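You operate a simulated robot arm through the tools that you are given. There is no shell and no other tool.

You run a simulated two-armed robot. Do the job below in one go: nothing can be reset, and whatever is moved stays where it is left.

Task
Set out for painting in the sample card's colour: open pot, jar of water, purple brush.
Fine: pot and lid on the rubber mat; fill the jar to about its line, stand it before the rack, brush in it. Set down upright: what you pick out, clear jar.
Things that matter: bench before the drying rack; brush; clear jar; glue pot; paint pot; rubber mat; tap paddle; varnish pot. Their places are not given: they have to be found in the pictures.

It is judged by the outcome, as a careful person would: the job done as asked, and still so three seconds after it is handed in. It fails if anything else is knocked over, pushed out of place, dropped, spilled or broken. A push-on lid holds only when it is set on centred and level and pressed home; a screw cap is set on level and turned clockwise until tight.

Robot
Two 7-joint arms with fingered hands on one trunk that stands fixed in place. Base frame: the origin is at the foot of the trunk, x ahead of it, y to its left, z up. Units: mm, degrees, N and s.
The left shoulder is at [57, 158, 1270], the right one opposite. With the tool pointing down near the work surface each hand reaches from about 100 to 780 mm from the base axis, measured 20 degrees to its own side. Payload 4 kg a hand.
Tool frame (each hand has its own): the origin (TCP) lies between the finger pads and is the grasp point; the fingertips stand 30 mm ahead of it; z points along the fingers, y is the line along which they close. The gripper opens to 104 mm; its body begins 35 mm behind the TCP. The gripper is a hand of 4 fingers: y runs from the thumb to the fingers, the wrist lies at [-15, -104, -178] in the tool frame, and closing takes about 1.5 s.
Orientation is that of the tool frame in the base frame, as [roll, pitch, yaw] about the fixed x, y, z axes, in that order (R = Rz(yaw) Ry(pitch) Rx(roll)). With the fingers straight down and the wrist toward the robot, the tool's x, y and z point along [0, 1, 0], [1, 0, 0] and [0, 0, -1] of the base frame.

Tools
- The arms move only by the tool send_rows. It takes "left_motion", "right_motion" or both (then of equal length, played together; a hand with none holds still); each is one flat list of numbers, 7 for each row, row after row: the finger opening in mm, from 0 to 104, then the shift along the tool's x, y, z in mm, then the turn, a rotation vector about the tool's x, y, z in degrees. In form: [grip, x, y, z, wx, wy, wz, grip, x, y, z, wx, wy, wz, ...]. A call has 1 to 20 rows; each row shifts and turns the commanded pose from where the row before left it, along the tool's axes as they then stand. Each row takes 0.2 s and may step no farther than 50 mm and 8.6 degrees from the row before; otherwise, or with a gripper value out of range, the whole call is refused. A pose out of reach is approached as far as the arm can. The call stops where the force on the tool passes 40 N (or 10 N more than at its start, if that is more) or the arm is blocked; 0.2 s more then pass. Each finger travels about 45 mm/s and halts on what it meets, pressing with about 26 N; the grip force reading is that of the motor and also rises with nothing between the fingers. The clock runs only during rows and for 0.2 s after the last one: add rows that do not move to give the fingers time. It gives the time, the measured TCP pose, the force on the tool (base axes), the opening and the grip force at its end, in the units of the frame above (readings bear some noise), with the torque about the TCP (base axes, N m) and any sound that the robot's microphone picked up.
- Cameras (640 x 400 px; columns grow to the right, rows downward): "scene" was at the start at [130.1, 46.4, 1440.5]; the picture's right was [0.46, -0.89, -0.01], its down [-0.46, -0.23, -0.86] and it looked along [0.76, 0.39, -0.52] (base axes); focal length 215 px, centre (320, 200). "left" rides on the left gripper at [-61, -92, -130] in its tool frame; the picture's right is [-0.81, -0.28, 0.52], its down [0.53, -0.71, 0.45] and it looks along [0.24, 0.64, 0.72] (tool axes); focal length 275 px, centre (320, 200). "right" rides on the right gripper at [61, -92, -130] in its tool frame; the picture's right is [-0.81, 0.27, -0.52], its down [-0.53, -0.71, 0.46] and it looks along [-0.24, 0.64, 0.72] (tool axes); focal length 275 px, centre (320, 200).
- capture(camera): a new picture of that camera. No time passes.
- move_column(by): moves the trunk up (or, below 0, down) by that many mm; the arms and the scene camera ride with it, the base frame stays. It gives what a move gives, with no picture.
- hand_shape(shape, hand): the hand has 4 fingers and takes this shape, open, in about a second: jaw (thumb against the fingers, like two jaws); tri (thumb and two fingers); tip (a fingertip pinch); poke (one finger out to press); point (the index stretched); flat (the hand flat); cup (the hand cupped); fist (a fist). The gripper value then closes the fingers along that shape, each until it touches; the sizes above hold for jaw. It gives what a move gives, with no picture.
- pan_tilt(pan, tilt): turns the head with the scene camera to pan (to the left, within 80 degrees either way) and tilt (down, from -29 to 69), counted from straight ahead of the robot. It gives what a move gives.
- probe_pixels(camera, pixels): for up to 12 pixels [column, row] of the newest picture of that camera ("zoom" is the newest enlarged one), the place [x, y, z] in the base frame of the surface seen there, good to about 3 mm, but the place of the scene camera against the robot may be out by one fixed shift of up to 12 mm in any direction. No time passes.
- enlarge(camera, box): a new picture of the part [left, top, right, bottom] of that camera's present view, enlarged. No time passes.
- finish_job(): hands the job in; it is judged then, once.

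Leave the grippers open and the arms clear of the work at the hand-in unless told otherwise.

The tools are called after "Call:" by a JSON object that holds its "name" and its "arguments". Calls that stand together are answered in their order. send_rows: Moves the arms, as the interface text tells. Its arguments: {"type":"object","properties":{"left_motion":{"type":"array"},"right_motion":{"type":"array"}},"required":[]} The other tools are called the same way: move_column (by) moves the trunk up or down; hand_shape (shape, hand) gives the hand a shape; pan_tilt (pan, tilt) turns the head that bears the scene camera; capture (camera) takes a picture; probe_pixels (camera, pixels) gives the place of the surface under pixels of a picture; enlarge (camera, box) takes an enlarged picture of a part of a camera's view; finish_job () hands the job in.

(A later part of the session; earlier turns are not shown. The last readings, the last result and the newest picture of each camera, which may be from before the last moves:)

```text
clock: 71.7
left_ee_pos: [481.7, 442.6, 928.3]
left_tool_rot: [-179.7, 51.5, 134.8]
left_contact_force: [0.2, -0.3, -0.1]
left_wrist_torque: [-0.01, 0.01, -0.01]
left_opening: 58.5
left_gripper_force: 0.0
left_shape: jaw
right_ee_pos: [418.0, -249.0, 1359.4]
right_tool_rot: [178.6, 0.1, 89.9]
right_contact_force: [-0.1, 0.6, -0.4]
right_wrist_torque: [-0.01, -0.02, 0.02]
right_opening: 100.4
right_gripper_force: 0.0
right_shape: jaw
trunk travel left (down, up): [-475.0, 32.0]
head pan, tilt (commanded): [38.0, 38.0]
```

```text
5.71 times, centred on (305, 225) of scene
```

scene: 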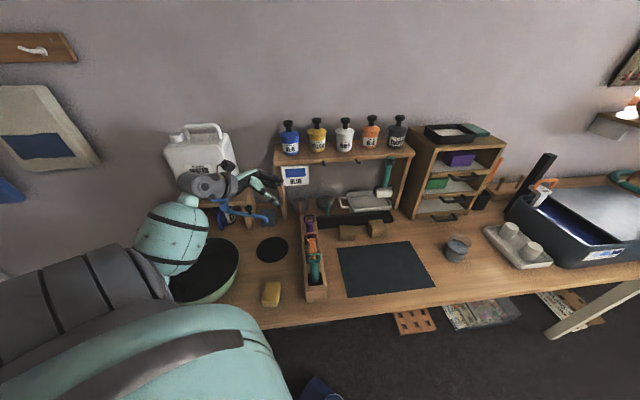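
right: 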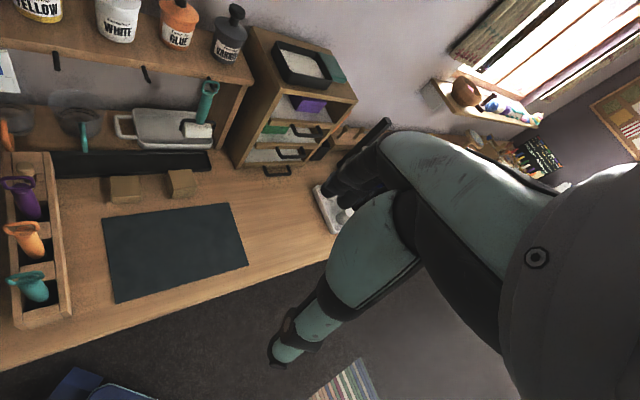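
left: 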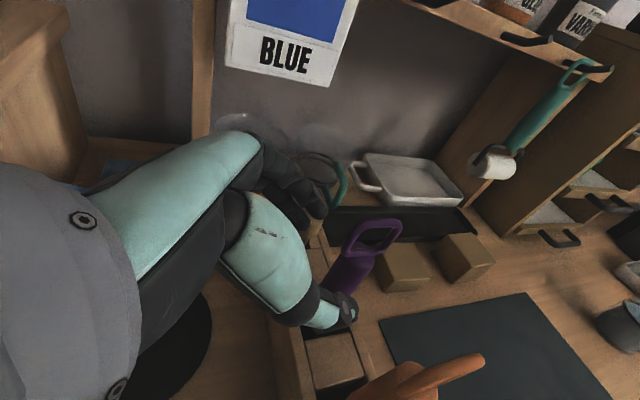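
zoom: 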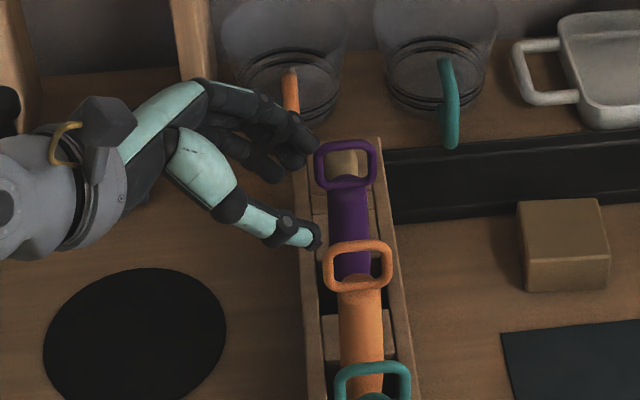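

The thumb is in front of and the fingers behind the purple brush. Advancing the last 30 mm.

Call:
{"name": "send_rows", "arguments": {"left_motion": [58, 0, -1, 10, 0, 0, 0, 58, 0, -1, 10, 0, 0, 0, 58, 0, 0, 9, 0, 0, 0, 58, 0, 0, 0, 0, 0, 0]}}

Call:
{"name": "capture", "arguments": {"camera": "left"}}

Call:
{"name": "enlarge", "arguments": {"camera": "scene", "box": [270, 190, 340, 260]}}

```text
clock: 72.7
left_ee_pos: [495.0, 425.2, 909.3]
left_tool_rot: [-179.5, 51.5, 135.0]
left_contact_force: [-0.1, 0.4, 0.4]
left_wrist_torque: [-0.02, -0.02, -0.02]
left_opening: 58.5
left_gripper_force: 0.1
left_shape: jaw
right_ee_pos: [417.8, -249.3, 1360.3]
right_tool_rot: [178.6, 0.2, 89.9]
right_contact_force: [-0.6, 0.8, 0.2]
right_wrist_torque: [-0.01, 0.04, 0.03]
right_opening: 100.4
right_gripper_force: 0.0
right_shape: jaw
trunk travel left (down, up): [-475.0, 32.0]
head pan, tilt (commanded): [38.0, 38.0]
```

```text
taken
```

left: 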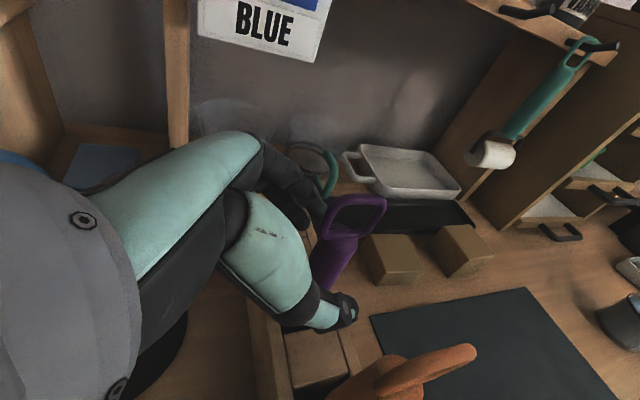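

```text
5.71 times, centred on (305, 225) of scene
```

zoom: 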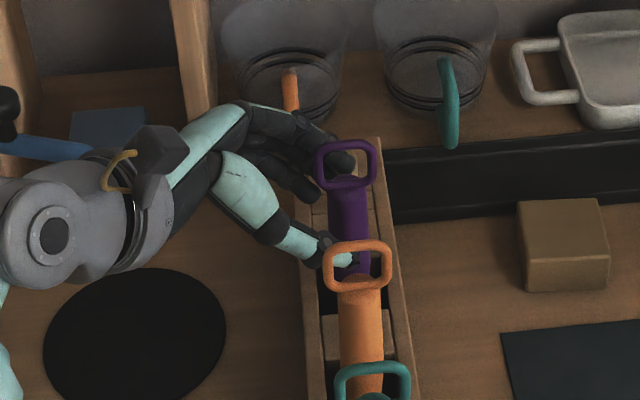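

The handle lies between thumb and fingers. Closing on it.

Call:
{"name": "send_rows", "arguments": {"left_motion": [45, 0, 0, 0, 0, 0, 0, 35, 0, 0, 0, 0, 0, 0, 25, 0, 0, 0, 0, 0, 0, 15, 0, 0, 0, 0, 0, 0, 8, 0, 0, 0, 0, 0, 0, 8, 0, 0, 0, 0, 0, 0, 8, 0, 0, 0, 0, 0, 0]}}

Call:
{"name": "capture", "arguments": {"camera": "left"}}

Call:
{"name": "enlarge", "arguments": {"camera": "scene", "box": [270, 190, 340, 260]}}

```text
clock: 74.3
left_ee_pos: [495.2, 425.5, 910.4]
left_tool_rot: [-179.4, 51.5, 135.1]
left_contact_force: [-0.5, -0.2, 0.3]
left_wrist_torque: [0.04, -0.02, 0.0]
left_opening: 16.7
left_gripper_force: 26.2
left_shape: jaw
right_ee_pos: [417.8, -250.0, 1359.6]
right_tool_rot: [178.6, 0.1, 90.1]
right_contact_force: [0.0, 1.0, -0.2]
right_wrist_torque: [0.0, 0.02, -0.02]
right_opening: 100.5
right_gripper_force: 0.0
right_shape: jaw
trunk travel left (down, up): [-475.0, 32.0]
head pan, tilt (commanded): [38.0, 38.0]
```

```text
taken
```

left: 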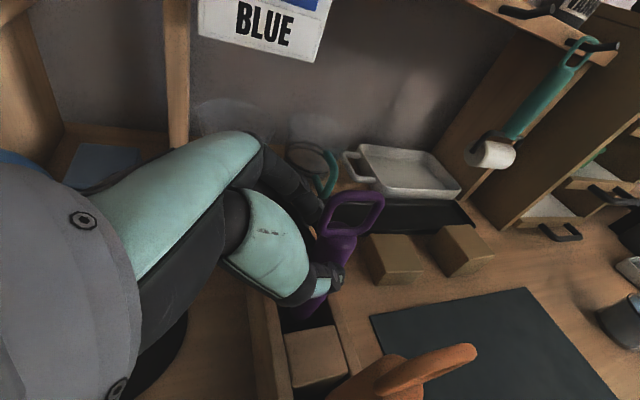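

```text
5.71 times, centred on (305, 225) of scene
```

zoom: 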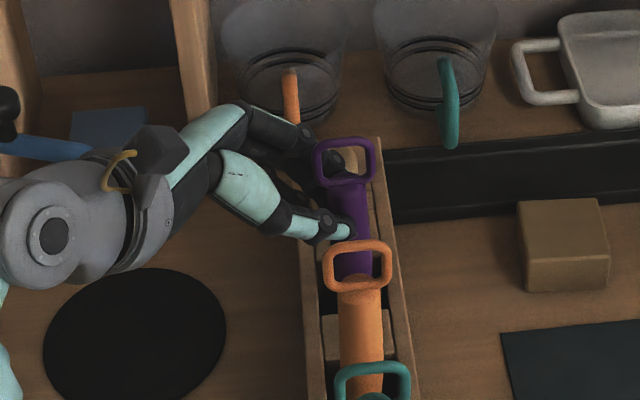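

Gripped (16.7 mm, 26 N). Lifting 30 mm straight up first.

Call:
{"name": "send_rows", "arguments": {"left_motion": [5, -7.8, 0, -6.2, 0, 0, 0, 5, -7.8, 0, -6.2, 0, 0, 0, 5, -7.8, 0, -6.2, 0, 0, 0, 5, 0, 0, 0, 0, 0, 0]}}

Call:
{"name": "capture", "arguments": {"camera": "left"}}

Call:
{"name": "enlarge", "arguments": {"camera": "scene", "box": [270, 190, 340, 260]}}

```text
clock: 75.3
left_ee_pos: [495.8, 425.2, 940.7]
left_tool_rot: [-179.4, 51.4, 135.1]
left_contact_force: [0.3, -0.1, -1.1]
left_wrist_torque: [0.0, 0.0, 0.01]
left_opening: 16.8
left_gripper_force: 25.9
left_shape: jaw
right_ee_pos: [418.2, -249.9, 1360.0]
right_tool_rot: [178.6, 0.1, 89.9]
right_contact_force: [-0.2, 0.6, 0.1]
right_wrist_torque: [-0.01, 0.0, -0.02]
right_opening: 100.5
right_gripper_force: 0.1
right_shape: jaw
trunk travel left (down, up): [-475.0, 32.0]
head pan, tilt (commanded): [38.0, 38.0]
```

```text
taken
```

left: 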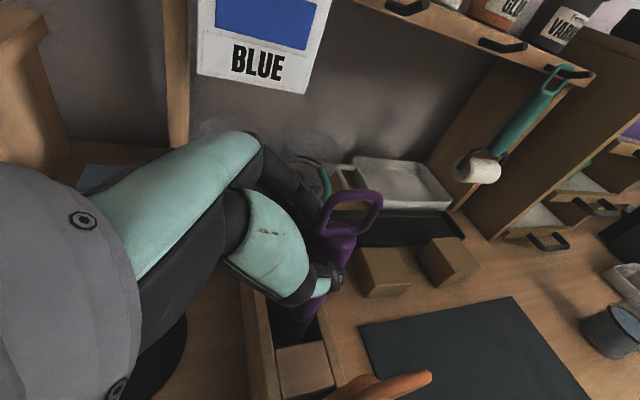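

```text
5.71 times, centred on (305, 225) of scene
```

zoom: 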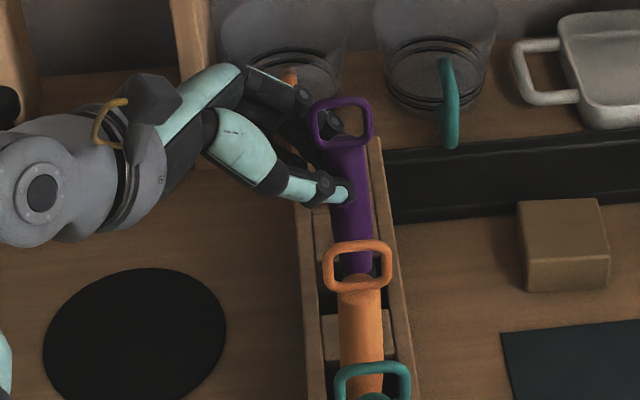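

The brush comes up cleanly. Lifting on by 180 mm.

Call:
{"name": "send_rows", "arguments": {"left_motion": [5, -20, 0, -15.9, 0, 0, 0, 5, -28.2, 0, -22.4, 0, 0, 0, 5, -28.2, 0, -22.4, 0, 0, 0, 5, -28.2, 0, -22.4, 0, 0, 0, 5, -24, 0, -19, 0, 0, 0, 5, -12, 0, -9.5, 0, 0, 0, 5, 0, 0, 0, 0, 0, 0]}}

Call:
{"name": "capture", "arguments": {"camera": "left"}}

Call:
{"name": "enlarge", "arguments": {"camera": "scene", "box": [260, 150, 360, 260]}}

```text
clock: 76.9
left_ee_pos: [495.9, 425.7, 1119.8]
left_tool_rot: [-179.5, 51.5, 135.1]
left_contact_force: [0.8, -0.3, -0.5]
left_wrist_torque: [-0.02, -0.01, 0.02]
left_opening: 16.7
left_gripper_force: 26.1
left_shape: jaw
right_ee_pos: [418.3, -249.3, 1360.6]
right_tool_rot: [178.6, 0.1, 89.9]
right_contact_force: [0.2, 0.4, 0.7]
right_wrist_torque: [0.02, 0.0, 0.02]
right_opening: 100.2
right_gripper_force: 0.0
right_shape: jaw
trunk travel left (down, up): [-475.0, 32.0]
head pan, tilt (commanded): [38.0, 38.0]
```

```text
taken
```

left: 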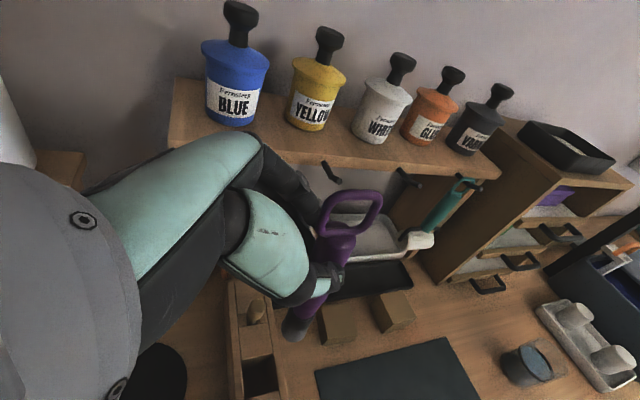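

```text
3.64 times, centred on (310, 205) of scene
```

zoom: 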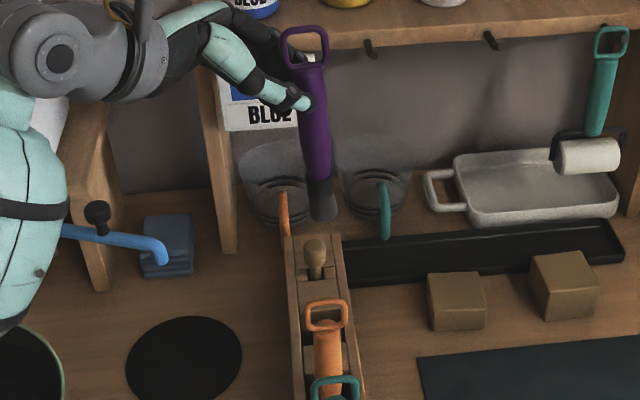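

The whole brush is out. I'll probe its tip and top to know its length.

Call:
{"name": "probe_pixels", "arguments": {"camera": "zoom", "pixels": [[322, 214], [322, 205], [320, 185], [316, 150], [308, 80], [302, 32], [333, 200], [312, 200]]}}

```text
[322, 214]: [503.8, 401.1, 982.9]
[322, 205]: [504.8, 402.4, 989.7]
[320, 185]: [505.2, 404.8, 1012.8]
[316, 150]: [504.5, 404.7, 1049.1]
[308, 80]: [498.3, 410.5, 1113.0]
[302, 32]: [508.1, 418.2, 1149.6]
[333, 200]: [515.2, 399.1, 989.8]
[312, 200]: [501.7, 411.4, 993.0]
```

The brush is 172 mm long; its tip is now at z≈991. I'll carry it right along the bench, tip well above everything, toward above the jar — first half.

Call:
{"name": "send_rows", "arguments": {"left_motion": [5, -13.5, -3.8, 17, 0, 0, 0, 5, -27.06, -7.67, 34.06, 0, 0, 0, 5, -27.06, -7.67, 34.06, 0, 0, 0, 5, -27.06, -7.67, 34.06, 0, 0, 0, 5, -27.06, -7.67, 34.06, 0, 0, 0, 5, -27.06, -7.67, 34.06, 0, 0, 0, 5, -27.06, -7.67, 34.06, 0, 0, 0]}}

Call:
{"name": "capture", "arguments": {"camera": "scene"}}

Call:
{"name": "capture", "arguments": {"camera": "left"}}

```text
clock: 78.5
left_ee_pos: [660.8, 187.5, 1117.9]
left_tool_rot: [-179.7, 51.4, 134.8]
left_contact_force: [0.2, -0.1, 0.7]
left_wrist_torque: [0.03, 0.0, 0.02]
left_opening: 16.6
left_gripper_force: 25.6
left_shape: jaw
right_ee_pos: [419.5, -251.4, 1359.9]
right_tool_rot: [178.6, 0.0, 89.9]
right_contact_force: [0.6, -0.4, -0.4]
right_wrist_torque: [0.04, 0.01, 0.01]
right_opening: 100.7
right_gripper_force: 0.1
right_shape: jaw
trunk travel left (down, up): [-475.0, 32.0]
head pan, tilt (commanded): [38.0, 38.0]
```

```text
taken
```

scene: 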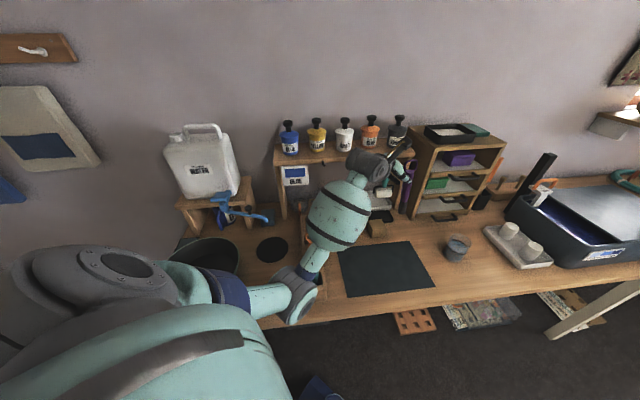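

```text
taken
```

left: 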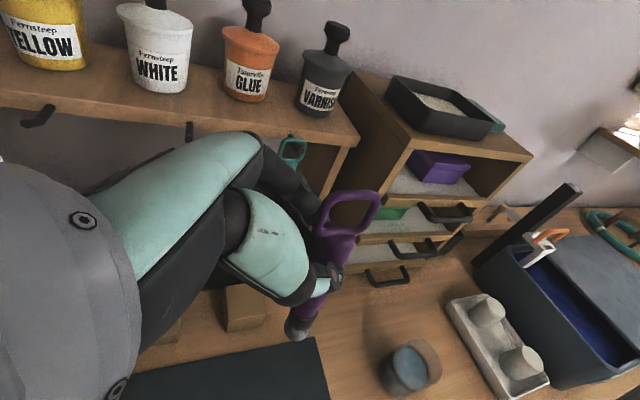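

Second half of the carry, to above the jar.

Call:
{"name": "send_rows", "arguments": {"left_motion": [5, -24.5, -6.6, 30.9, 0, 0, 0, 5, -24.5, -6.6, 30.9, 0, 0, 0, 5, -24.5, -6.6, 30.9, 0, 0, 0, 5, -24.5, -6.6, 30.9, 0, 0, 0, 5, -24.5, -6.6, 30.9, 0, 0, 0, 5, -24.5, -6.6, 30.9, 0, 0, 0, 5, 0, 0, 0, 0, 0, 0, 5, 0, 0, 0, 0, 0, 0]}}

Call:
{"name": "capture", "arguments": {"camera": "scene"}}

Call:
{"name": "capture", "arguments": {"camera": "left"}}

```text
clock: 80.3
left_ee_pos: [797.2, -6.9, 1118.6]
left_tool_rot: [-179.3, 51.6, 135.2]
left_contact_force: [-0.2, 0.0, -0.7]
left_wrist_torque: [0.02, 0.03, -0.02]
left_opening: 16.5
left_gripper_force: 26.2
left_shape: jaw
right_ee_pos: [418.2, -248.3, 1360.1]
right_tool_rot: [178.5, 0.2, 89.8]
right_contact_force: [0.0, -0.3, 1.0]
right_wrist_torque: [-0.02, 0.0, -0.01]
right_opening: 100.5
right_gripper_force: 0.1
right_shape: jaw
trunk travel left (down, up): [-475.0, 32.0]
head pan, tilt (commanded): [38.0, 38.0]
```

```text
taken
```

scene: 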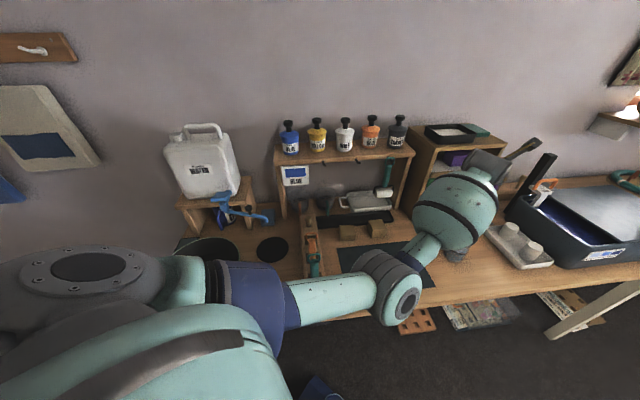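

```text
taken
```

left: 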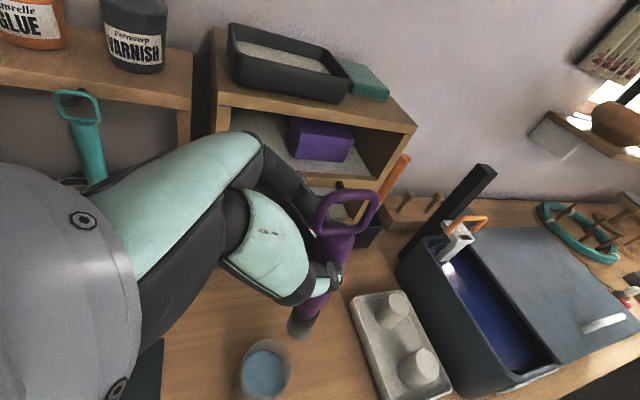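

The brush tip is within 3 mm of being over the jar's axis. I'll make that correction and check the elbow's place before lowering the trunk.

Call:
{"name": "send_rows", "arguments": {"left_motion": [5, -1.9, 1, 2.3, 0, 0, 0, 5, 0, 0, 0, 0, 0, 0]}}

Call:
{"name": "probe_pixels", "arguments": {"camera": "scene", "pixels": [[380, 290], [405, 300], [395, 320], [380, 315], [430, 255], [450, 230], [455, 205], [330, 300], [250, 300], [420, 270], [465, 255], [440, 215]]}}

```text
clock: 80.9
left_ee_pos: [800.4, -7.2, 1118.9]
left_tool_rot: [-179.3, 51.6, 135.3]
left_contact_force: [-0.2, -0.2, -0.8]
left_wrist_torque: [0.0, -0.02, -0.02]
left_opening: 16.7
left_gripper_force: 25.7
left_shape: jaw
right_ee_pos: [418.8, -250.0, 1360.3]
right_tool_rot: [178.7, 0.0, 89.8]
right_contact_force: [-0.8, -0.1, -0.2]
right_wrist_torque: [0.01, -0.01, 0.0]
right_opening: 100.7
right_gripper_force: 0.0
right_shape: jaw
trunk travel left (down, up): [-475.0, 32.0]
head pan, tilt (commanded): [38.0, 38.0]
```

```text
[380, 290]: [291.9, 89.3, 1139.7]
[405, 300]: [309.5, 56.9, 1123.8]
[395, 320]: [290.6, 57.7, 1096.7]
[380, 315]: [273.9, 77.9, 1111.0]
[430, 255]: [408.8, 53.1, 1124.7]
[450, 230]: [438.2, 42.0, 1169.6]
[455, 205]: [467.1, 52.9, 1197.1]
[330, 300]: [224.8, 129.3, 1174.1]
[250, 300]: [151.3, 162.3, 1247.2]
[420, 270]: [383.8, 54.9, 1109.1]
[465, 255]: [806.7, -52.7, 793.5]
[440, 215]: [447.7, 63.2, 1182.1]
```

Elbow is out in front of the bench and clear. Lowering the trunk 122 mm, so the tip is just over the jar's rim, then a check.

Call:
{"name": "move_column", "arguments": {"by": -122}}

Call:
{"name": "capture", "arguments": {"camera": "left"}}

Call:
{"name": "enlarge", "arguments": {"camera": "left", "box": [220, 260, 380, 400]}}

Call:
{"name": "capture", "arguments": {"camera": "scene"}}

```text
clock: 82.4
left_ee_pos: [800.9, -7.7, 995.6]
left_tool_rot: [-179.4, 51.6, 135.2]
left_contact_force: [-0.4, -0.4, -0.8]
left_wrist_torque: [-0.02, -0.01, 0.03]
left_opening: 16.7
left_gripper_force: 26.4
left_shape: jaw
right_ee_pos: [417.8, -249.0, 1237.0]
right_tool_rot: [178.6, 0.1, 89.9]
right_contact_force: [0.3, 0.5, 0.2]
right_wrist_torque: [-0.02, 0.02, 0.01]
right_opening: 100.3
right_gripper_force: 0.1
right_shape: jaw
trunk travel left (down, up): [-353.0, 154.0]
head pan, tilt (commanded): [38.0, 38.0]
```

```text
taken
```

left: 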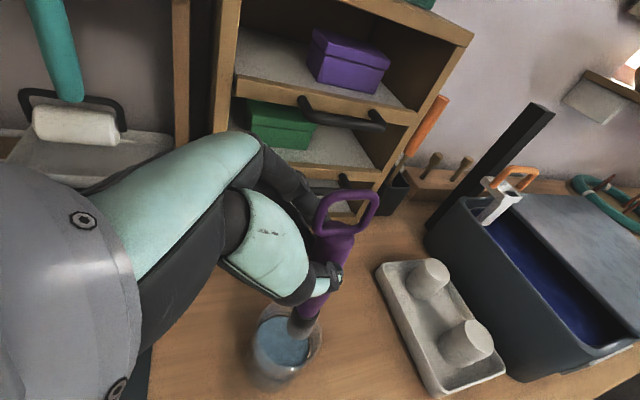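

```text
2.86 times, centred on (300, 330) of left
```

zoom: 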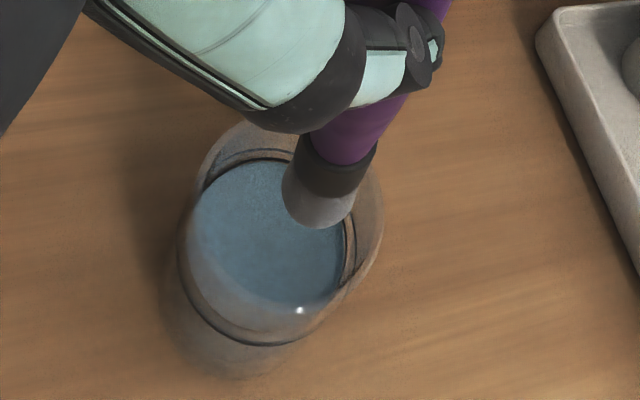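

```text
taken
```

scene: 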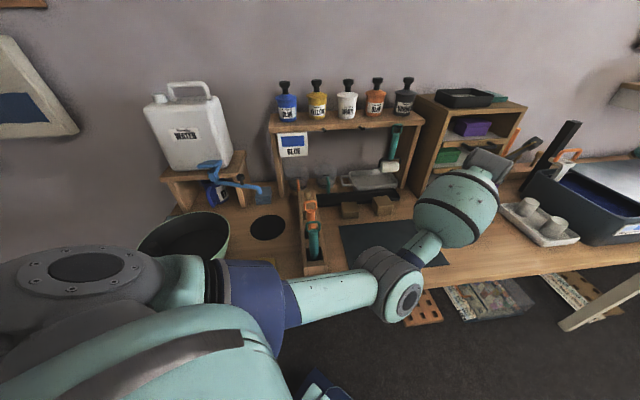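

The tip is just above the rim and inside it; I'll shift it about 4 mm left and 4 mm back for the centre, then lower the tip into the jar.

Call:
{"name": "send_rows", "arguments": {"left_motion": [5, 2.5, 4, -3.1, 0, 0, 0, 5, 0, 0, 0, 0, 0, 0]}}

Call:
{"name": "enlarge", "arguments": {"camera": "left", "box": [220, 260, 380, 400]}}

Call:
{"name": "enlarge", "arguments": {"camera": "scene", "box": [410, 150, 520, 270]}}

```text
clock: 83.0
left_ee_pos: [799.8, -2.0, 996.1]
left_tool_rot: [-179.6, 51.5, 135.0]
left_contact_force: [-0.7, -0.5, -0.6]
left_wrist_torque: [0.01, -0.02, 0.01]
left_opening: 16.6
left_gripper_force: 26.0
left_shape: jaw
right_ee_pos: [418.0, -250.8, 1238.2]
right_tool_rot: [178.6, 0.1, 89.9]
right_contact_force: [-0.2, 1.3, 0.5]
right_wrist_torque: [-0.02, 0.0, 0.01]
right_opening: 100.5
right_gripper_force: 0.0
right_shape: jaw
trunk travel left (down, up): [-353.0, 154.0]
head pan, tilt (commanded): [38.0, 38.0]
```

```text
2.86 times, centred on (300, 330) of left
```

zoom: 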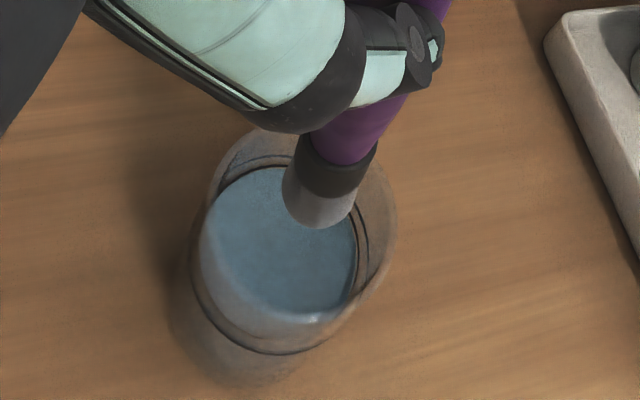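

```text
3.33 times, centred on (465, 210) of scene
```

zoom: 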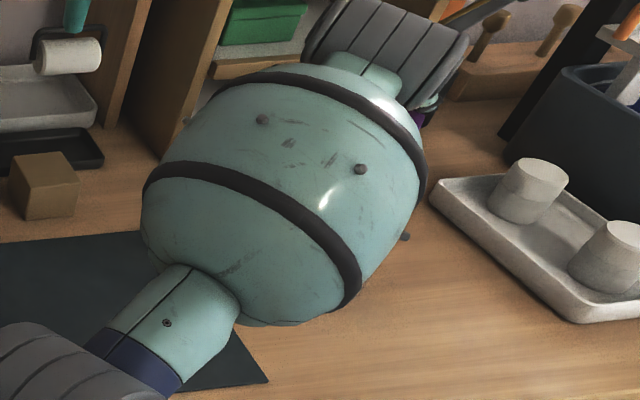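

By computation the tip is within 2 mm of the jar's axis. Lowering the trunk 50 mm to bring the tip inside the rim.

Call:
{"name": "move_column", "arguments": {"by": -50}}

Call:
{"name": "enlarge", "arguments": {"camera": "left", "box": [220, 220, 380, 360]}}

```text
clock: 83.9
left_ee_pos: [800.7, -1.2, 947.0]
left_tool_rot: [-179.5, 51.6, 135.1]
left_contact_force: [0.0, -0.6, -0.4]
left_wrist_torque: [0.01, 0.04, 0.02]
left_opening: 16.4
left_gripper_force: 26.1
left_shape: jaw
right_ee_pos: [417.6, -249.4, 1188.4]
right_tool_rot: [178.7, 0.1, 89.9]
right_contact_force: [0.5, 0.0, 0.3]
right_wrist_torque: [0.02, 0.03, 0.01]
right_opening: 100.4
right_gripper_force: 0.0
right_shape: jaw
trunk travel left (down, up): [-303.0, 204.0]
head pan, tilt (commanded): [38.0, 38.0]
```

```text
2.86 times, centred on (300, 290) of left
```

zoom: 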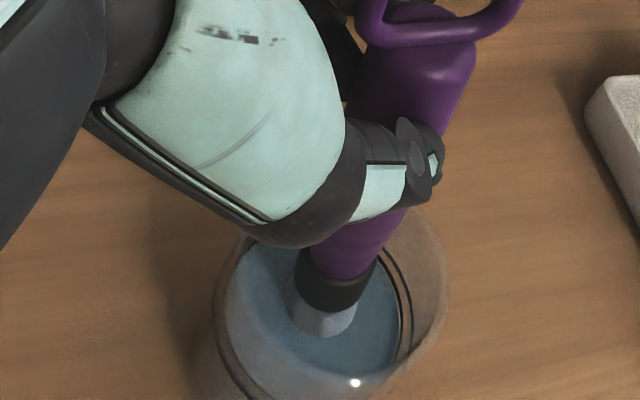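

The tip is inside the jar, at the water. Lowering 30 mm more.

Call:
{"name": "move_column", "arguments": {"by": -30}}

Call:
{"name": "enlarge", "arguments": {"camera": "left", "box": [220, 200, 380, 340]}}

Call:
{"name": "enlarge", "arguments": {"camera": "scene", "box": [410, 130, 520, 240]}}

```text
clock: 84.7
left_ee_pos: [799.9, -1.6, 917.1]
left_tool_rot: [-179.6, 51.6, 135.0]
left_contact_force: [-0.2, 1.5, 0.1]
left_wrist_torque: [-0.01, -0.01, 0.04]
left_opening: 17.0
left_gripper_force: 26.0
left_shape: jaw
right_ee_pos: [418.4, -250.1, 1158.2]
right_tool_rot: [178.5, 0.0, 90.0]
right_contact_force: [0.0, -1.0, 0.6]
right_wrist_torque: [-0.01, -0.02, 0.02]
right_opening: 100.5
right_gripper_force: 0.1
right_shape: jaw
trunk travel left (down, up): [-273.0, 234.0]
head pan, tilt (commanded): [38.0, 38.0]
```

```text
2.86 times, centred on (300, 270) of left
```

zoom: 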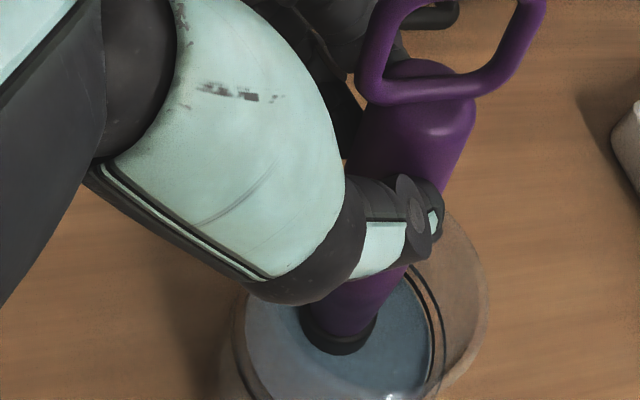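

```text
3.64 times, centred on (465, 185) of scene
```

zoom: 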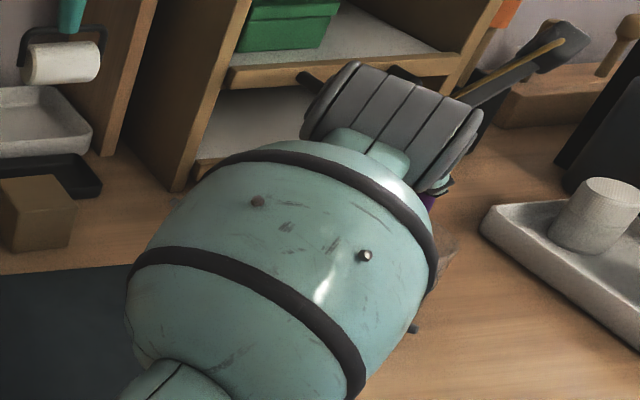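

Tip now about z 788, no contact. Lowering by the arm in 4 mm steps with force watch.

Call:
{"name": "send_rows", "arguments": {"left_motion": [5, 3.1, 0, 2.5, 0, 0, 0, 5, 3.1, 0, 2.5, 0, 0, 0, 5, 3.1, 0, 2.5, 0, 0, 0, 5, 0, 0, 0, 0, 0, 0]}}

Call:
{"name": "enlarge", "arguments": {"camera": "left", "box": [220, 180, 380, 320]}}

```text
clock: 85.7
left_ee_pos: [799.8, -2.9, 905.6]
left_tool_rot: [-179.6, 51.7, 135.0]
left_contact_force: [0.4, 0.7, 3.9]
left_wrist_torque: [0.0, -0.08, -0.04]
left_opening: 16.8
left_gripper_force: 25.6
left_shape: jaw
right_ee_pos: [417.7, -248.4, 1158.1]
right_tool_rot: [178.6, 0.2, 89.9]
right_contact_force: [0.4, 0.5, 0.5]
right_wrist_torque: [-0.02, 0.0, 0.0]
right_opening: 100.7
right_gripper_force: 0.1
right_shape: jaw
trunk travel left (down, up): [-273.0, 234.0]
head pan, tilt (commanded): [38.0, 38.0]
```

```text
2.86 times, centred on (300, 250) of left
```

zoom: 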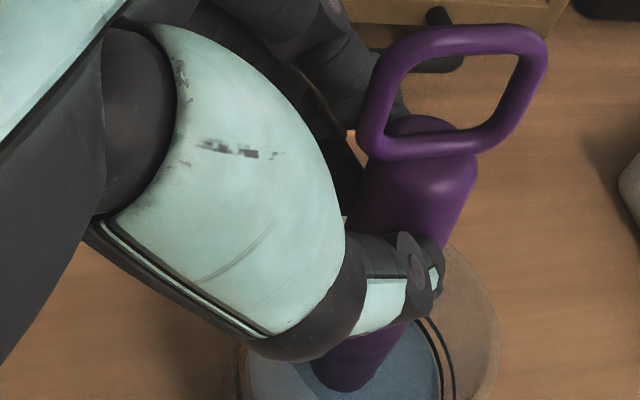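

A light contact of about 4 N: the tip is on the jar floor. Releasing the brush gently.

Call:
{"name": "send_rows", "arguments": {"left_motion": [20, 0, 0, 0, 0, 0, 0, 26, 0, 0, 0, 0, 0, 0, 35, 0, 0, 0, 0, 0, 0, 50, 0, 0, 0, 0, 0, 0, 65, 0, 0, 0, 0, 0, 0, 75, 0, 0, 0, 0, 0, 0]}}

Call:
{"name": "capture", "arguments": {"camera": "left"}}

Call:
{"name": "enlarge", "arguments": {"camera": "left", "box": [220, 180, 420, 340]}}

```text
clock: 87.1
left_ee_pos: [800.9, -3.5, 904.3]
left_tool_rot: [-179.5, 51.6, 135.0]
left_contact_force: [1.2, 0.5, -0.5]
left_wrist_torque: [-0.01, -0.01, 0.0]
left_opening: 74.5
left_gripper_force: 0.0
left_shape: jaw
right_ee_pos: [418.5, -249.7, 1158.6]
right_tool_rot: [178.6, 0.1, 89.8]
right_contact_force: [-0.2, -0.8, -0.1]
right_wrist_torque: [0.01, -0.01, 0.0]
right_opening: 100.3
right_gripper_force: 0.1
right_shape: jaw
trunk travel left (down, up): [-273.0, 234.0]
head pan, tilt (commanded): [38.0, 38.0]
```

```text
taken
```

left: 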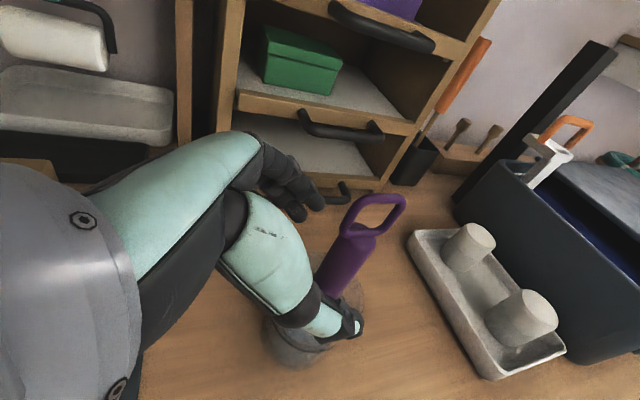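

```text
2.50 times, centred on (320, 260) of left
```

zoom: 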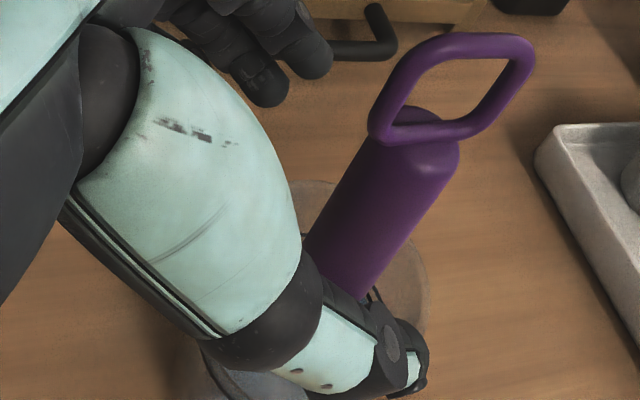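

The brush stands in the jar, leaning on its rim. Backing the hand straight out along the fingers.

Call:
{"name": "send_rows", "arguments": {"left_motion": [80, 0, 0, -12, 0, 0, 0, 90, 0, 0, -18, 0, 0, 0, 100, 0, 0, -25, 0, 0, 0, 100, 0, 0, -30, 0, 0, 0, 100, 0, 0, -35, 0, 0, 0, 100, 0, 0, 0, 0, 0, 0]}}

Call:
{"name": "capture", "arguments": {"camera": "left"}}

Call:
{"name": "enlarge", "arguments": {"camera": "scene", "box": [400, 130, 530, 250]}}

```text
clock: 88.5
left_ee_pos: [734.0, 64.9, 977.1]
left_tool_rot: [-179.5, 51.5, 135.1]
left_contact_force: [0.0, -0.1, 0.1]
left_wrist_torque: [0.0, 0.01, 0.01]
left_opening: 99.8
left_gripper_force: 0.0
left_shape: jaw
right_ee_pos: [417.4, -249.5, 1157.8]
right_tool_rot: [178.6, 0.1, 89.9]
right_contact_force: [-0.4, -0.2, 0.4]
right_wrist_torque: [0.02, 0.0, -0.01]
right_opening: 100.8
right_gripper_force: 0.0
right_shape: jaw
trunk travel left (down, up): [-273.0, 234.0]
head pan, tilt (commanded): [38.0, 38.0]
```

```text
taken
```

left: 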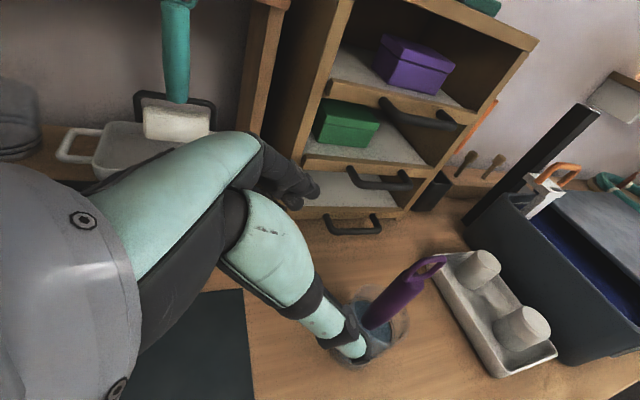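

```text
3.33 times, centred on (465, 190) of scene
```

zoom: 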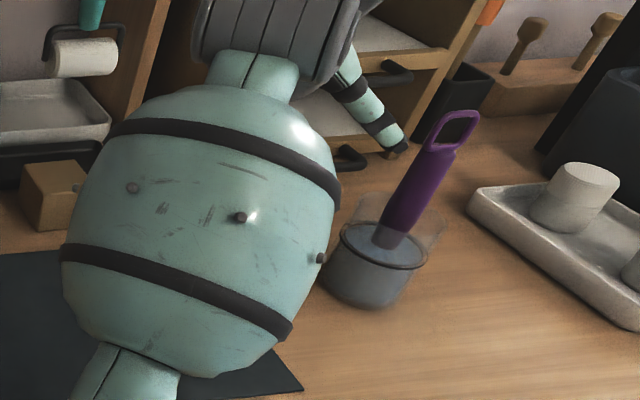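

The purple brush stands in the jar. Now I raise the trunk again and go for the blue pot with the left hand.

Call:
{"name": "move_column", "arguments": {"by": 202}}

Call:
{"name": "capture", "arguments": {"camera": "scene"}}

```text
clock: 90.6
left_ee_pos: [734.1, 64.4, 1180.1]
left_tool_rot: [-179.7, 51.6, 134.8]
left_contact_force: [-0.3, 0.0, 1.0]
left_wrist_torque: [-0.02, 0.01, -0.05]
left_opening: 99.7
left_gripper_force: 0.1
left_shape: jaw
right_ee_pos: [419.2, -249.3, 1361.1]
right_tool_rot: [178.6, 0.1, 89.9]
right_contact_force: [-0.2, -0.1, 0.0]
right_wrist_torque: [0.03, 0.01, 0.03]
right_opening: 100.3
right_gripper_force: 0.0
right_shape: jaw
trunk travel left (down, up): [-475.0, 32.0]
head pan, tilt (commanded): [38.0, 38.0]
```

```text
taken
```

scene: 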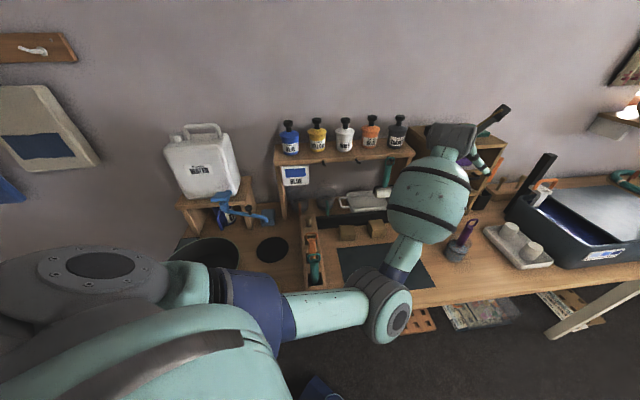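

Moving the left hand back left and high, then turning it fingers-down.

Call:
{"name": "send_rows", "arguments": {"left_motion": [100, 22.5, 9.6, -37.2, 0, 0, 0, 100, 22.5, 9.6, -37.2, 0, 0, 0, 100, 22.5, 9.6, -37.2, 0, 0, 0, 100, 22.5, 9.6, -37.2, 0, 0, 0, 100, 22.5, 9.6, -37.2, 0, 0, 0, 100, 22.5, 9.6, -37.2, 0, 0, 0, 100, 22.5, 9.6, -37.2, 0, 0, 0, 100, 22.5, 9.6, -37.2, 0, 0, 0, 100, 22.5, 9.6, -37.2, 0, 0, 0, 100, 0, 0, 0, 0, 8.58, 0, 100, 0, 0, 0, 0, 8.58, 0, 100, 0, 0, 0, 0, 8.58, 0, 100, 0, 0, 0, 0, 8.58, 0, 100, 0, 0, 0, 0, 8.58, 0, 100, 0, 0, 0, 0, 8.58, 0, 100, 0, 0, 0, 0, 0, 0]}}

Call:
{"name": "capture", "arguments": {"camera": "scene"}}

```text
clock: 94.0
left_ee_pos: [522.7, 402.4, 1230.1]
left_tool_rot: [-179.7, 0.0, 134.7]
left_contact_force: [0.4, 0.3, 0.1]
left_wrist_torque: [0.0, -0.02, 0.03]
left_opening: 99.4
left_gripper_force: 0.1
left_shape: jaw
right_ee_pos: [416.7, -248.2, 1360.4]
right_tool_rot: [178.6, 0.1, 89.9]
right_contact_force: [0.3, 0.2, 0.0]
right_wrist_torque: [0.02, -0.03, -0.02]
right_opening: 100.5
right_gripper_force: 0.1
right_shape: jaw
trunk travel left (down, up): [-475.0, 32.0]
head pan, tilt (commanded): [38.0, 38.0]
```

```text
taken
```

scene: 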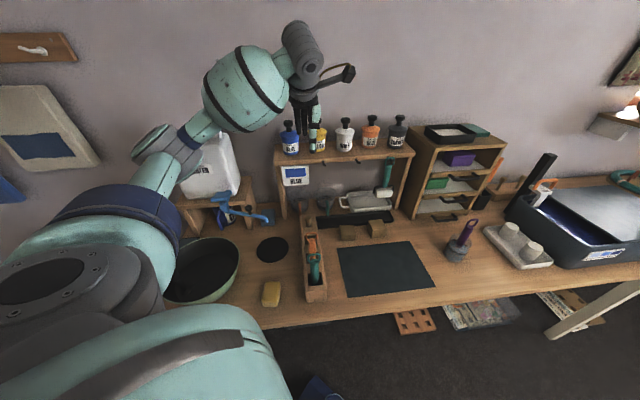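

Now turning 90° about the vertical and tilting to 25° below horizontal, so the fingers point to the shelf.

Call:
{"name": "send_rows", "arguments": {"left_motion": [100, 0, 0, 0, 0, 0, 8.18, 100, 0, 0, 0, 0, 0, 8.18, 100, 0, 0, 0, 0, 0, 8.18, 100, 0, 0, 0, 0, 0, 8.18, 100, 0, 0, 0, 0, 0, 8.18, 100, 0, 0, 0, 0, 0, 8.18, 100, 0, 0, 0, 0, 0, 8.18, 100, 0, 0, 0, 0, 0, 8.18, 100, 0, 0, 0, 0, 0, 8.18, 100, 0, 0, 0, 0, 0, 8.18, 100, 0, 0, 0, 0, 0, 8.0, 100, 0, 0, 0, 0, 8.13, 0, 100, 0, 0, 0, 0, 8.13, 0, 100, 0, 0, 0, 0, 8.13, 0, 100, 0, 0, 0, 0, 8.13, 0, 100, 0, 0, 0, 0, 8.13, 0, 100, 0, 0, 0, 0, 8.13, 0, 100, 0, 0, 0, 0, 8.13, 0, 100, 0, 0, 0, 0, 8.13, 0, 100, 0, 0, 0, 0, 0, 0]}}

Call:
{"name": "capture", "arguments": {"camera": "left"}}

Call:
{"name": "capture", "arguments": {"camera": "scene"}}

```text
clock: 98.2
left_ee_pos: [525.3, 400.0, 1229.0]
left_tool_rot: [-180.0, -64.8, 44.7]
left_contact_force: [-0.1, 0.3, 0.4]
left_wrist_torque: [-0.03, -0.04, 0.02]
left_opening: 99.7
left_gripper_force: 0.1
left_shape: jaw
right_ee_pos: [419.6, -248.8, 1360.8]
right_tool_rot: [178.6, 0.1, 89.9]
right_contact_force: [0.0, -0.7, 0.9]
right_wrist_torque: [0.01, 0.01, 0.04]
right_opening: 100.3
right_gripper_force: 0.2
right_shape: jaw
trunk travel left (down, up): [-475.0, 32.0]
head pan, tilt (commanded): [38.0, 38.0]
```

```text
taken
```

left: 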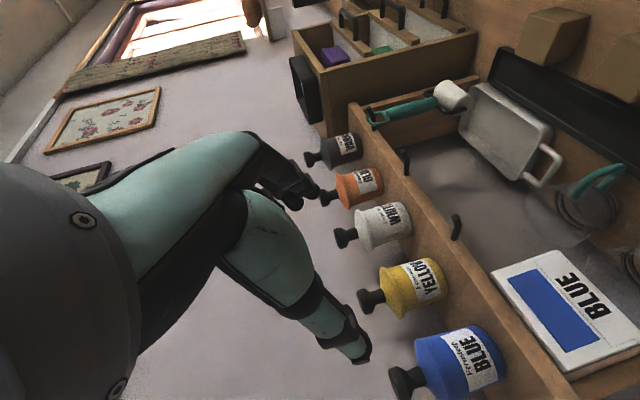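

```text
taken
```

scene: 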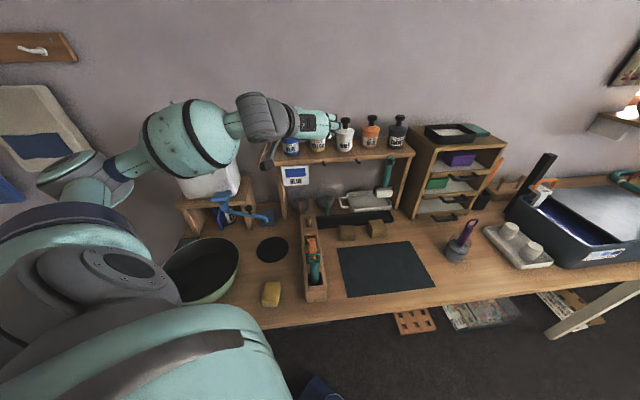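

Hand is oriented. I'll zoom on the blue pot in the left wrist view and probe it for an accurate place.

Call:
{"name": "enlarge", "arguments": {"camera": "left", "box": [370, 300, 530, 400]}}

Call:
{"name": "probe_pixels", "arguments": {"camera": "zoom", "pixels": [[280, 240], [330, 200], [330, 300], [390, 160], [390, 240], [390, 320], [480, 150], [480, 240], [180, 270], [110, 310], [540, 240], [260, 170]]}}

```text
4.00 times, centred on (450, 350) of left
```

zoom: 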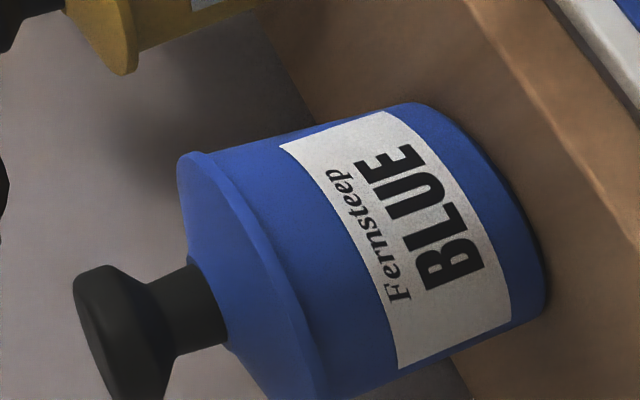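

```text
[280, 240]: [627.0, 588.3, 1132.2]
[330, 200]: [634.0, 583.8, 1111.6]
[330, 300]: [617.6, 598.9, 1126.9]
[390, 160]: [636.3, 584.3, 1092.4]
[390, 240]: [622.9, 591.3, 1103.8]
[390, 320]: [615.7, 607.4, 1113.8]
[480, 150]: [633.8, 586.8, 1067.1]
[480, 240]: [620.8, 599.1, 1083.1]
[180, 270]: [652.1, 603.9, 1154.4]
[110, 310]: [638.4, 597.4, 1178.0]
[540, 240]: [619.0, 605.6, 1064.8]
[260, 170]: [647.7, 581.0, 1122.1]
```

Blue pot axis is about (645, 611), base z≈1064. I'll move to a pre-grasp point in front of it with the opening narrowed to 76 mm so as not to touch the yellow pot.

Call:
{"name": "send_rows", "arguments": {"left_motion": [85, -7, -33, 0, 0, 0, 0, 76, -7, -33, 0, 0, 0, 0, 76, 0, 0, 33, 0, 0, 0, 76, 0, 0, 33, 0, 0, 0, 76, 0, 0, 34, 0, 0, 0, 76, 0, 0, 34, 0, 0, 0, 76, 0, 0, 0, 0, 0, 0]}}

Call:
{"name": "capture", "arguments": {"camera": "left"}}

Call:
{"name": "enlarge", "arguments": {"camera": "scene", "box": [230, 90, 370, 200]}}

```text
clock: 99.8
left_ee_pos: [561.3, 530.3, 1160.1]
left_tool_rot: [-179.9, -64.5, 44.6]
left_contact_force: [0.3, 0.5, -0.6]
left_wrist_torque: [0.01, 0.02, 0.0]
left_opening: 76.4
left_gripper_force: 0.1
left_shape: jaw
right_ee_pos: [418.5, -250.9, 1359.7]
right_tool_rot: [178.7, 0.1, 89.9]
right_contact_force: [0.4, -0.7, 0.1]
right_wrist_torque: [0.05, 0.04, 0.03]
right_opening: 100.4
right_gripper_force: 0.1
right_shape: jaw
trunk travel left (down, up): [-475.0, 32.0]
head pan, tilt (commanded): [38.0, 38.0]
```

```text
taken
```

left: 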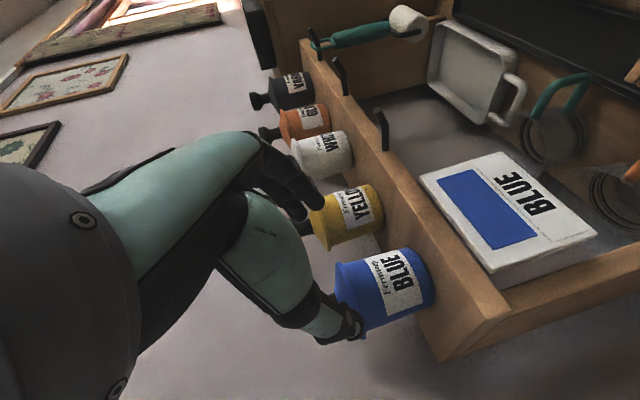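

```text
3.64 times, centred on (300, 145) of scene
```

zoom: 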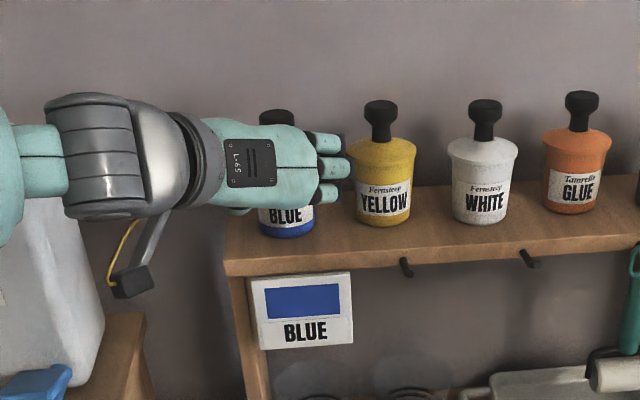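

The pot's body is seen at (385,290), exactly where expected. Approaching along the fingers, 60 mm first.

Call:
{"name": "send_rows", "arguments": {"left_motion": [76, 0, 0.6, 20, 0, 0, 0, 76, 0, 0.6, 20, 0, 0, 0, 76, 0, 0, 20, 0, 0, 0, 76, 0, 0, 0, 0, 0, 0]}}

Call:
{"name": "capture", "arguments": {"camera": "left"}}

Call:
{"name": "enlarge", "arguments": {"camera": "scene", "box": [260, 100, 350, 180]}}

```text
clock: 100.8
left_ee_pos: [599.9, 566.6, 1133.6]
left_tool_rot: [-180.0, -64.5, 44.6]
left_contact_force: [0.3, -0.3, -0.9]
left_wrist_torque: [0.0, 0.0, 0.0]
left_opening: 76.0
left_gripper_force: 0.0
left_shape: jaw
right_ee_pos: [419.4, -248.6, 1359.6]
right_tool_rot: [178.5, 0.1, 89.9]
right_contact_force: [0.2, 0.4, 0.1]
right_wrist_torque: [-0.01, 0.0, 0.01]
right_opening: 100.3
right_gripper_force: 0.0
right_shape: jaw
trunk travel left (down, up): [-475.0, 32.0]
head pan, tilt (commanded): [38.0, 38.0]
```

```text
taken
```

left: 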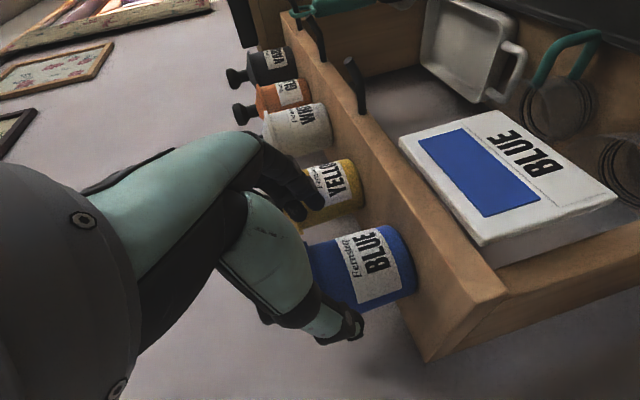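

```text
5.00 times, centred on (305, 140) of scene
```

zoom: 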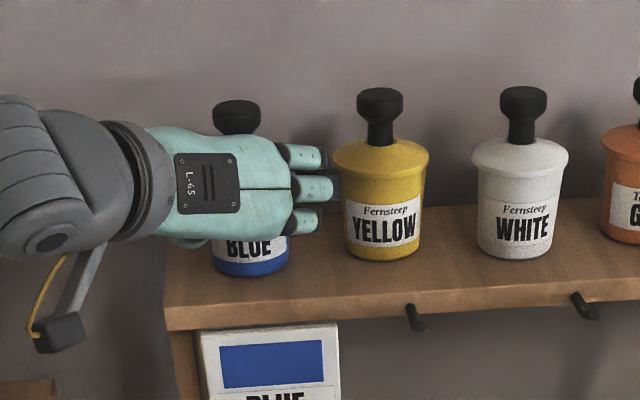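

I'll probe the fingers' outer side and the yellow pot's left edge to verify the clearance before going in.

Call:
{"name": "probe_pixels", "arguments": {"camera": "zoom", "pixels": [[328, 188], [336, 188], [318, 157], [314, 220], [350, 200], [345, 180], [340, 155], [352, 240], [380, 200], [375, 110], [236, 110], [250, 262]]}}

Call:
{"name": "enlarge", "arguments": {"camera": "left", "box": [230, 130, 430, 350]}}

```text
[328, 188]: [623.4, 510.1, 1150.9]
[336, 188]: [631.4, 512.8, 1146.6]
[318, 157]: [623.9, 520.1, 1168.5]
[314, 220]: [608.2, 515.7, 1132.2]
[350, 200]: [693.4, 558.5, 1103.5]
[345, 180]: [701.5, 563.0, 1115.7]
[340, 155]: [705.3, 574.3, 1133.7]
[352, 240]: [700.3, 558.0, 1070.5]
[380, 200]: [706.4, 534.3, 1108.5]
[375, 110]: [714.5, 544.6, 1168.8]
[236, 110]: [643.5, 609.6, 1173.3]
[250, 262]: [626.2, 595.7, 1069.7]
```

```text
1.82 times, centred on (330, 240) of left
```

zoom: 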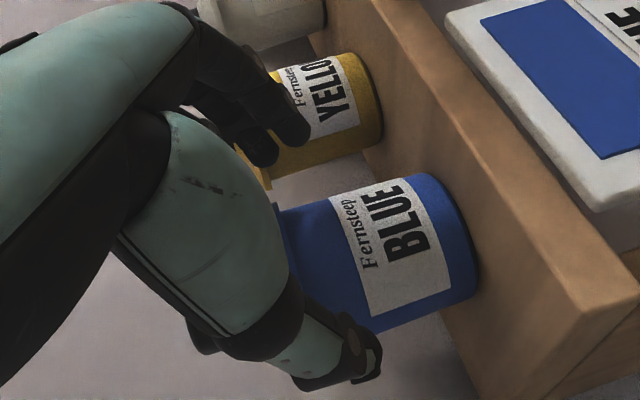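

Finger outer side at u≈84, yellow lid edge at u≈90+, and the fingers' bulge stays before it. Advancing the last 50 mm in steps.

Call:
{"name": "send_rows", "arguments": {"left_motion": [76, 0, 0, 14, 0, 0, 0, 76, 0, 0, 14, 0, 0, 0, 76, 0, 0, 12, 0, 0, 0, 76, 0, 0, 9, 0, 0, 0, 76, 0, 0, 0, 0, 0, 0]}}

Call:
{"name": "enlarge", "arguments": {"camera": "left", "box": [230, 130, 430, 350]}}

Call:
{"name": "enlarge", "arguments": {"camera": "scene", "box": [260, 100, 350, 180]}}

```text
clock: 102.0
left_ee_pos: [629.4, 597.8, 1112.8]
left_tool_rot: [-179.9, -64.6, 44.5]
left_contact_force: [0.0, 0.0, -0.7]
left_wrist_torque: [-0.02, 0.0, -0.02]
left_opening: 76.3
left_gripper_force: 0.0
left_shape: jaw
right_ee_pos: [418.0, -249.5, 1359.8]
right_tool_rot: [178.7, 0.1, 89.9]
right_contact_force: [-0.5, 0.5, -0.4]
right_wrist_torque: [0.0, -0.01, 0.03]
right_opening: 100.3
right_gripper_force: 0.1
right_shape: jaw
trunk travel left (down, up): [-475.0, 32.0]
head pan, tilt (commanded): [38.0, 38.0]
```

```text
1.82 times, centred on (330, 240) of left
```

zoom: 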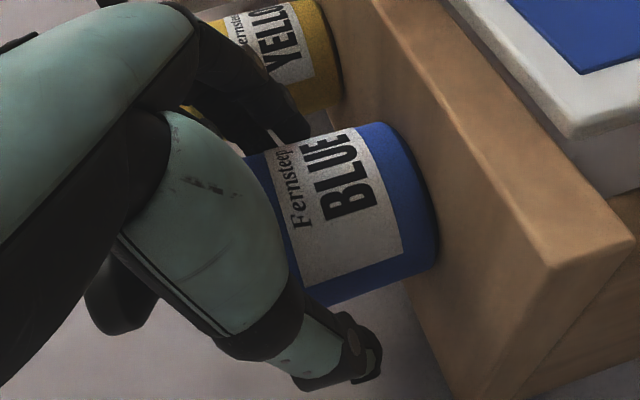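

```text
5.00 times, centred on (305, 140) of scene
```

zoom: 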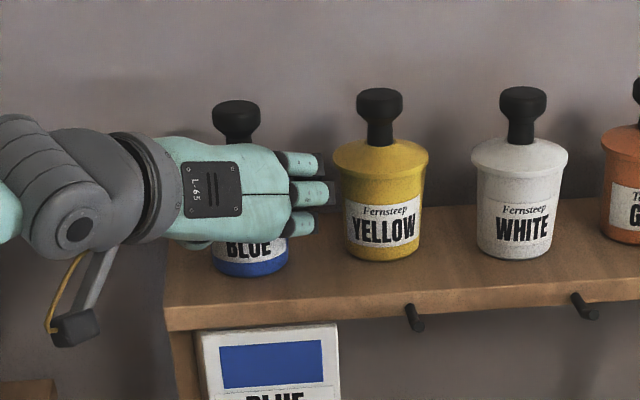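

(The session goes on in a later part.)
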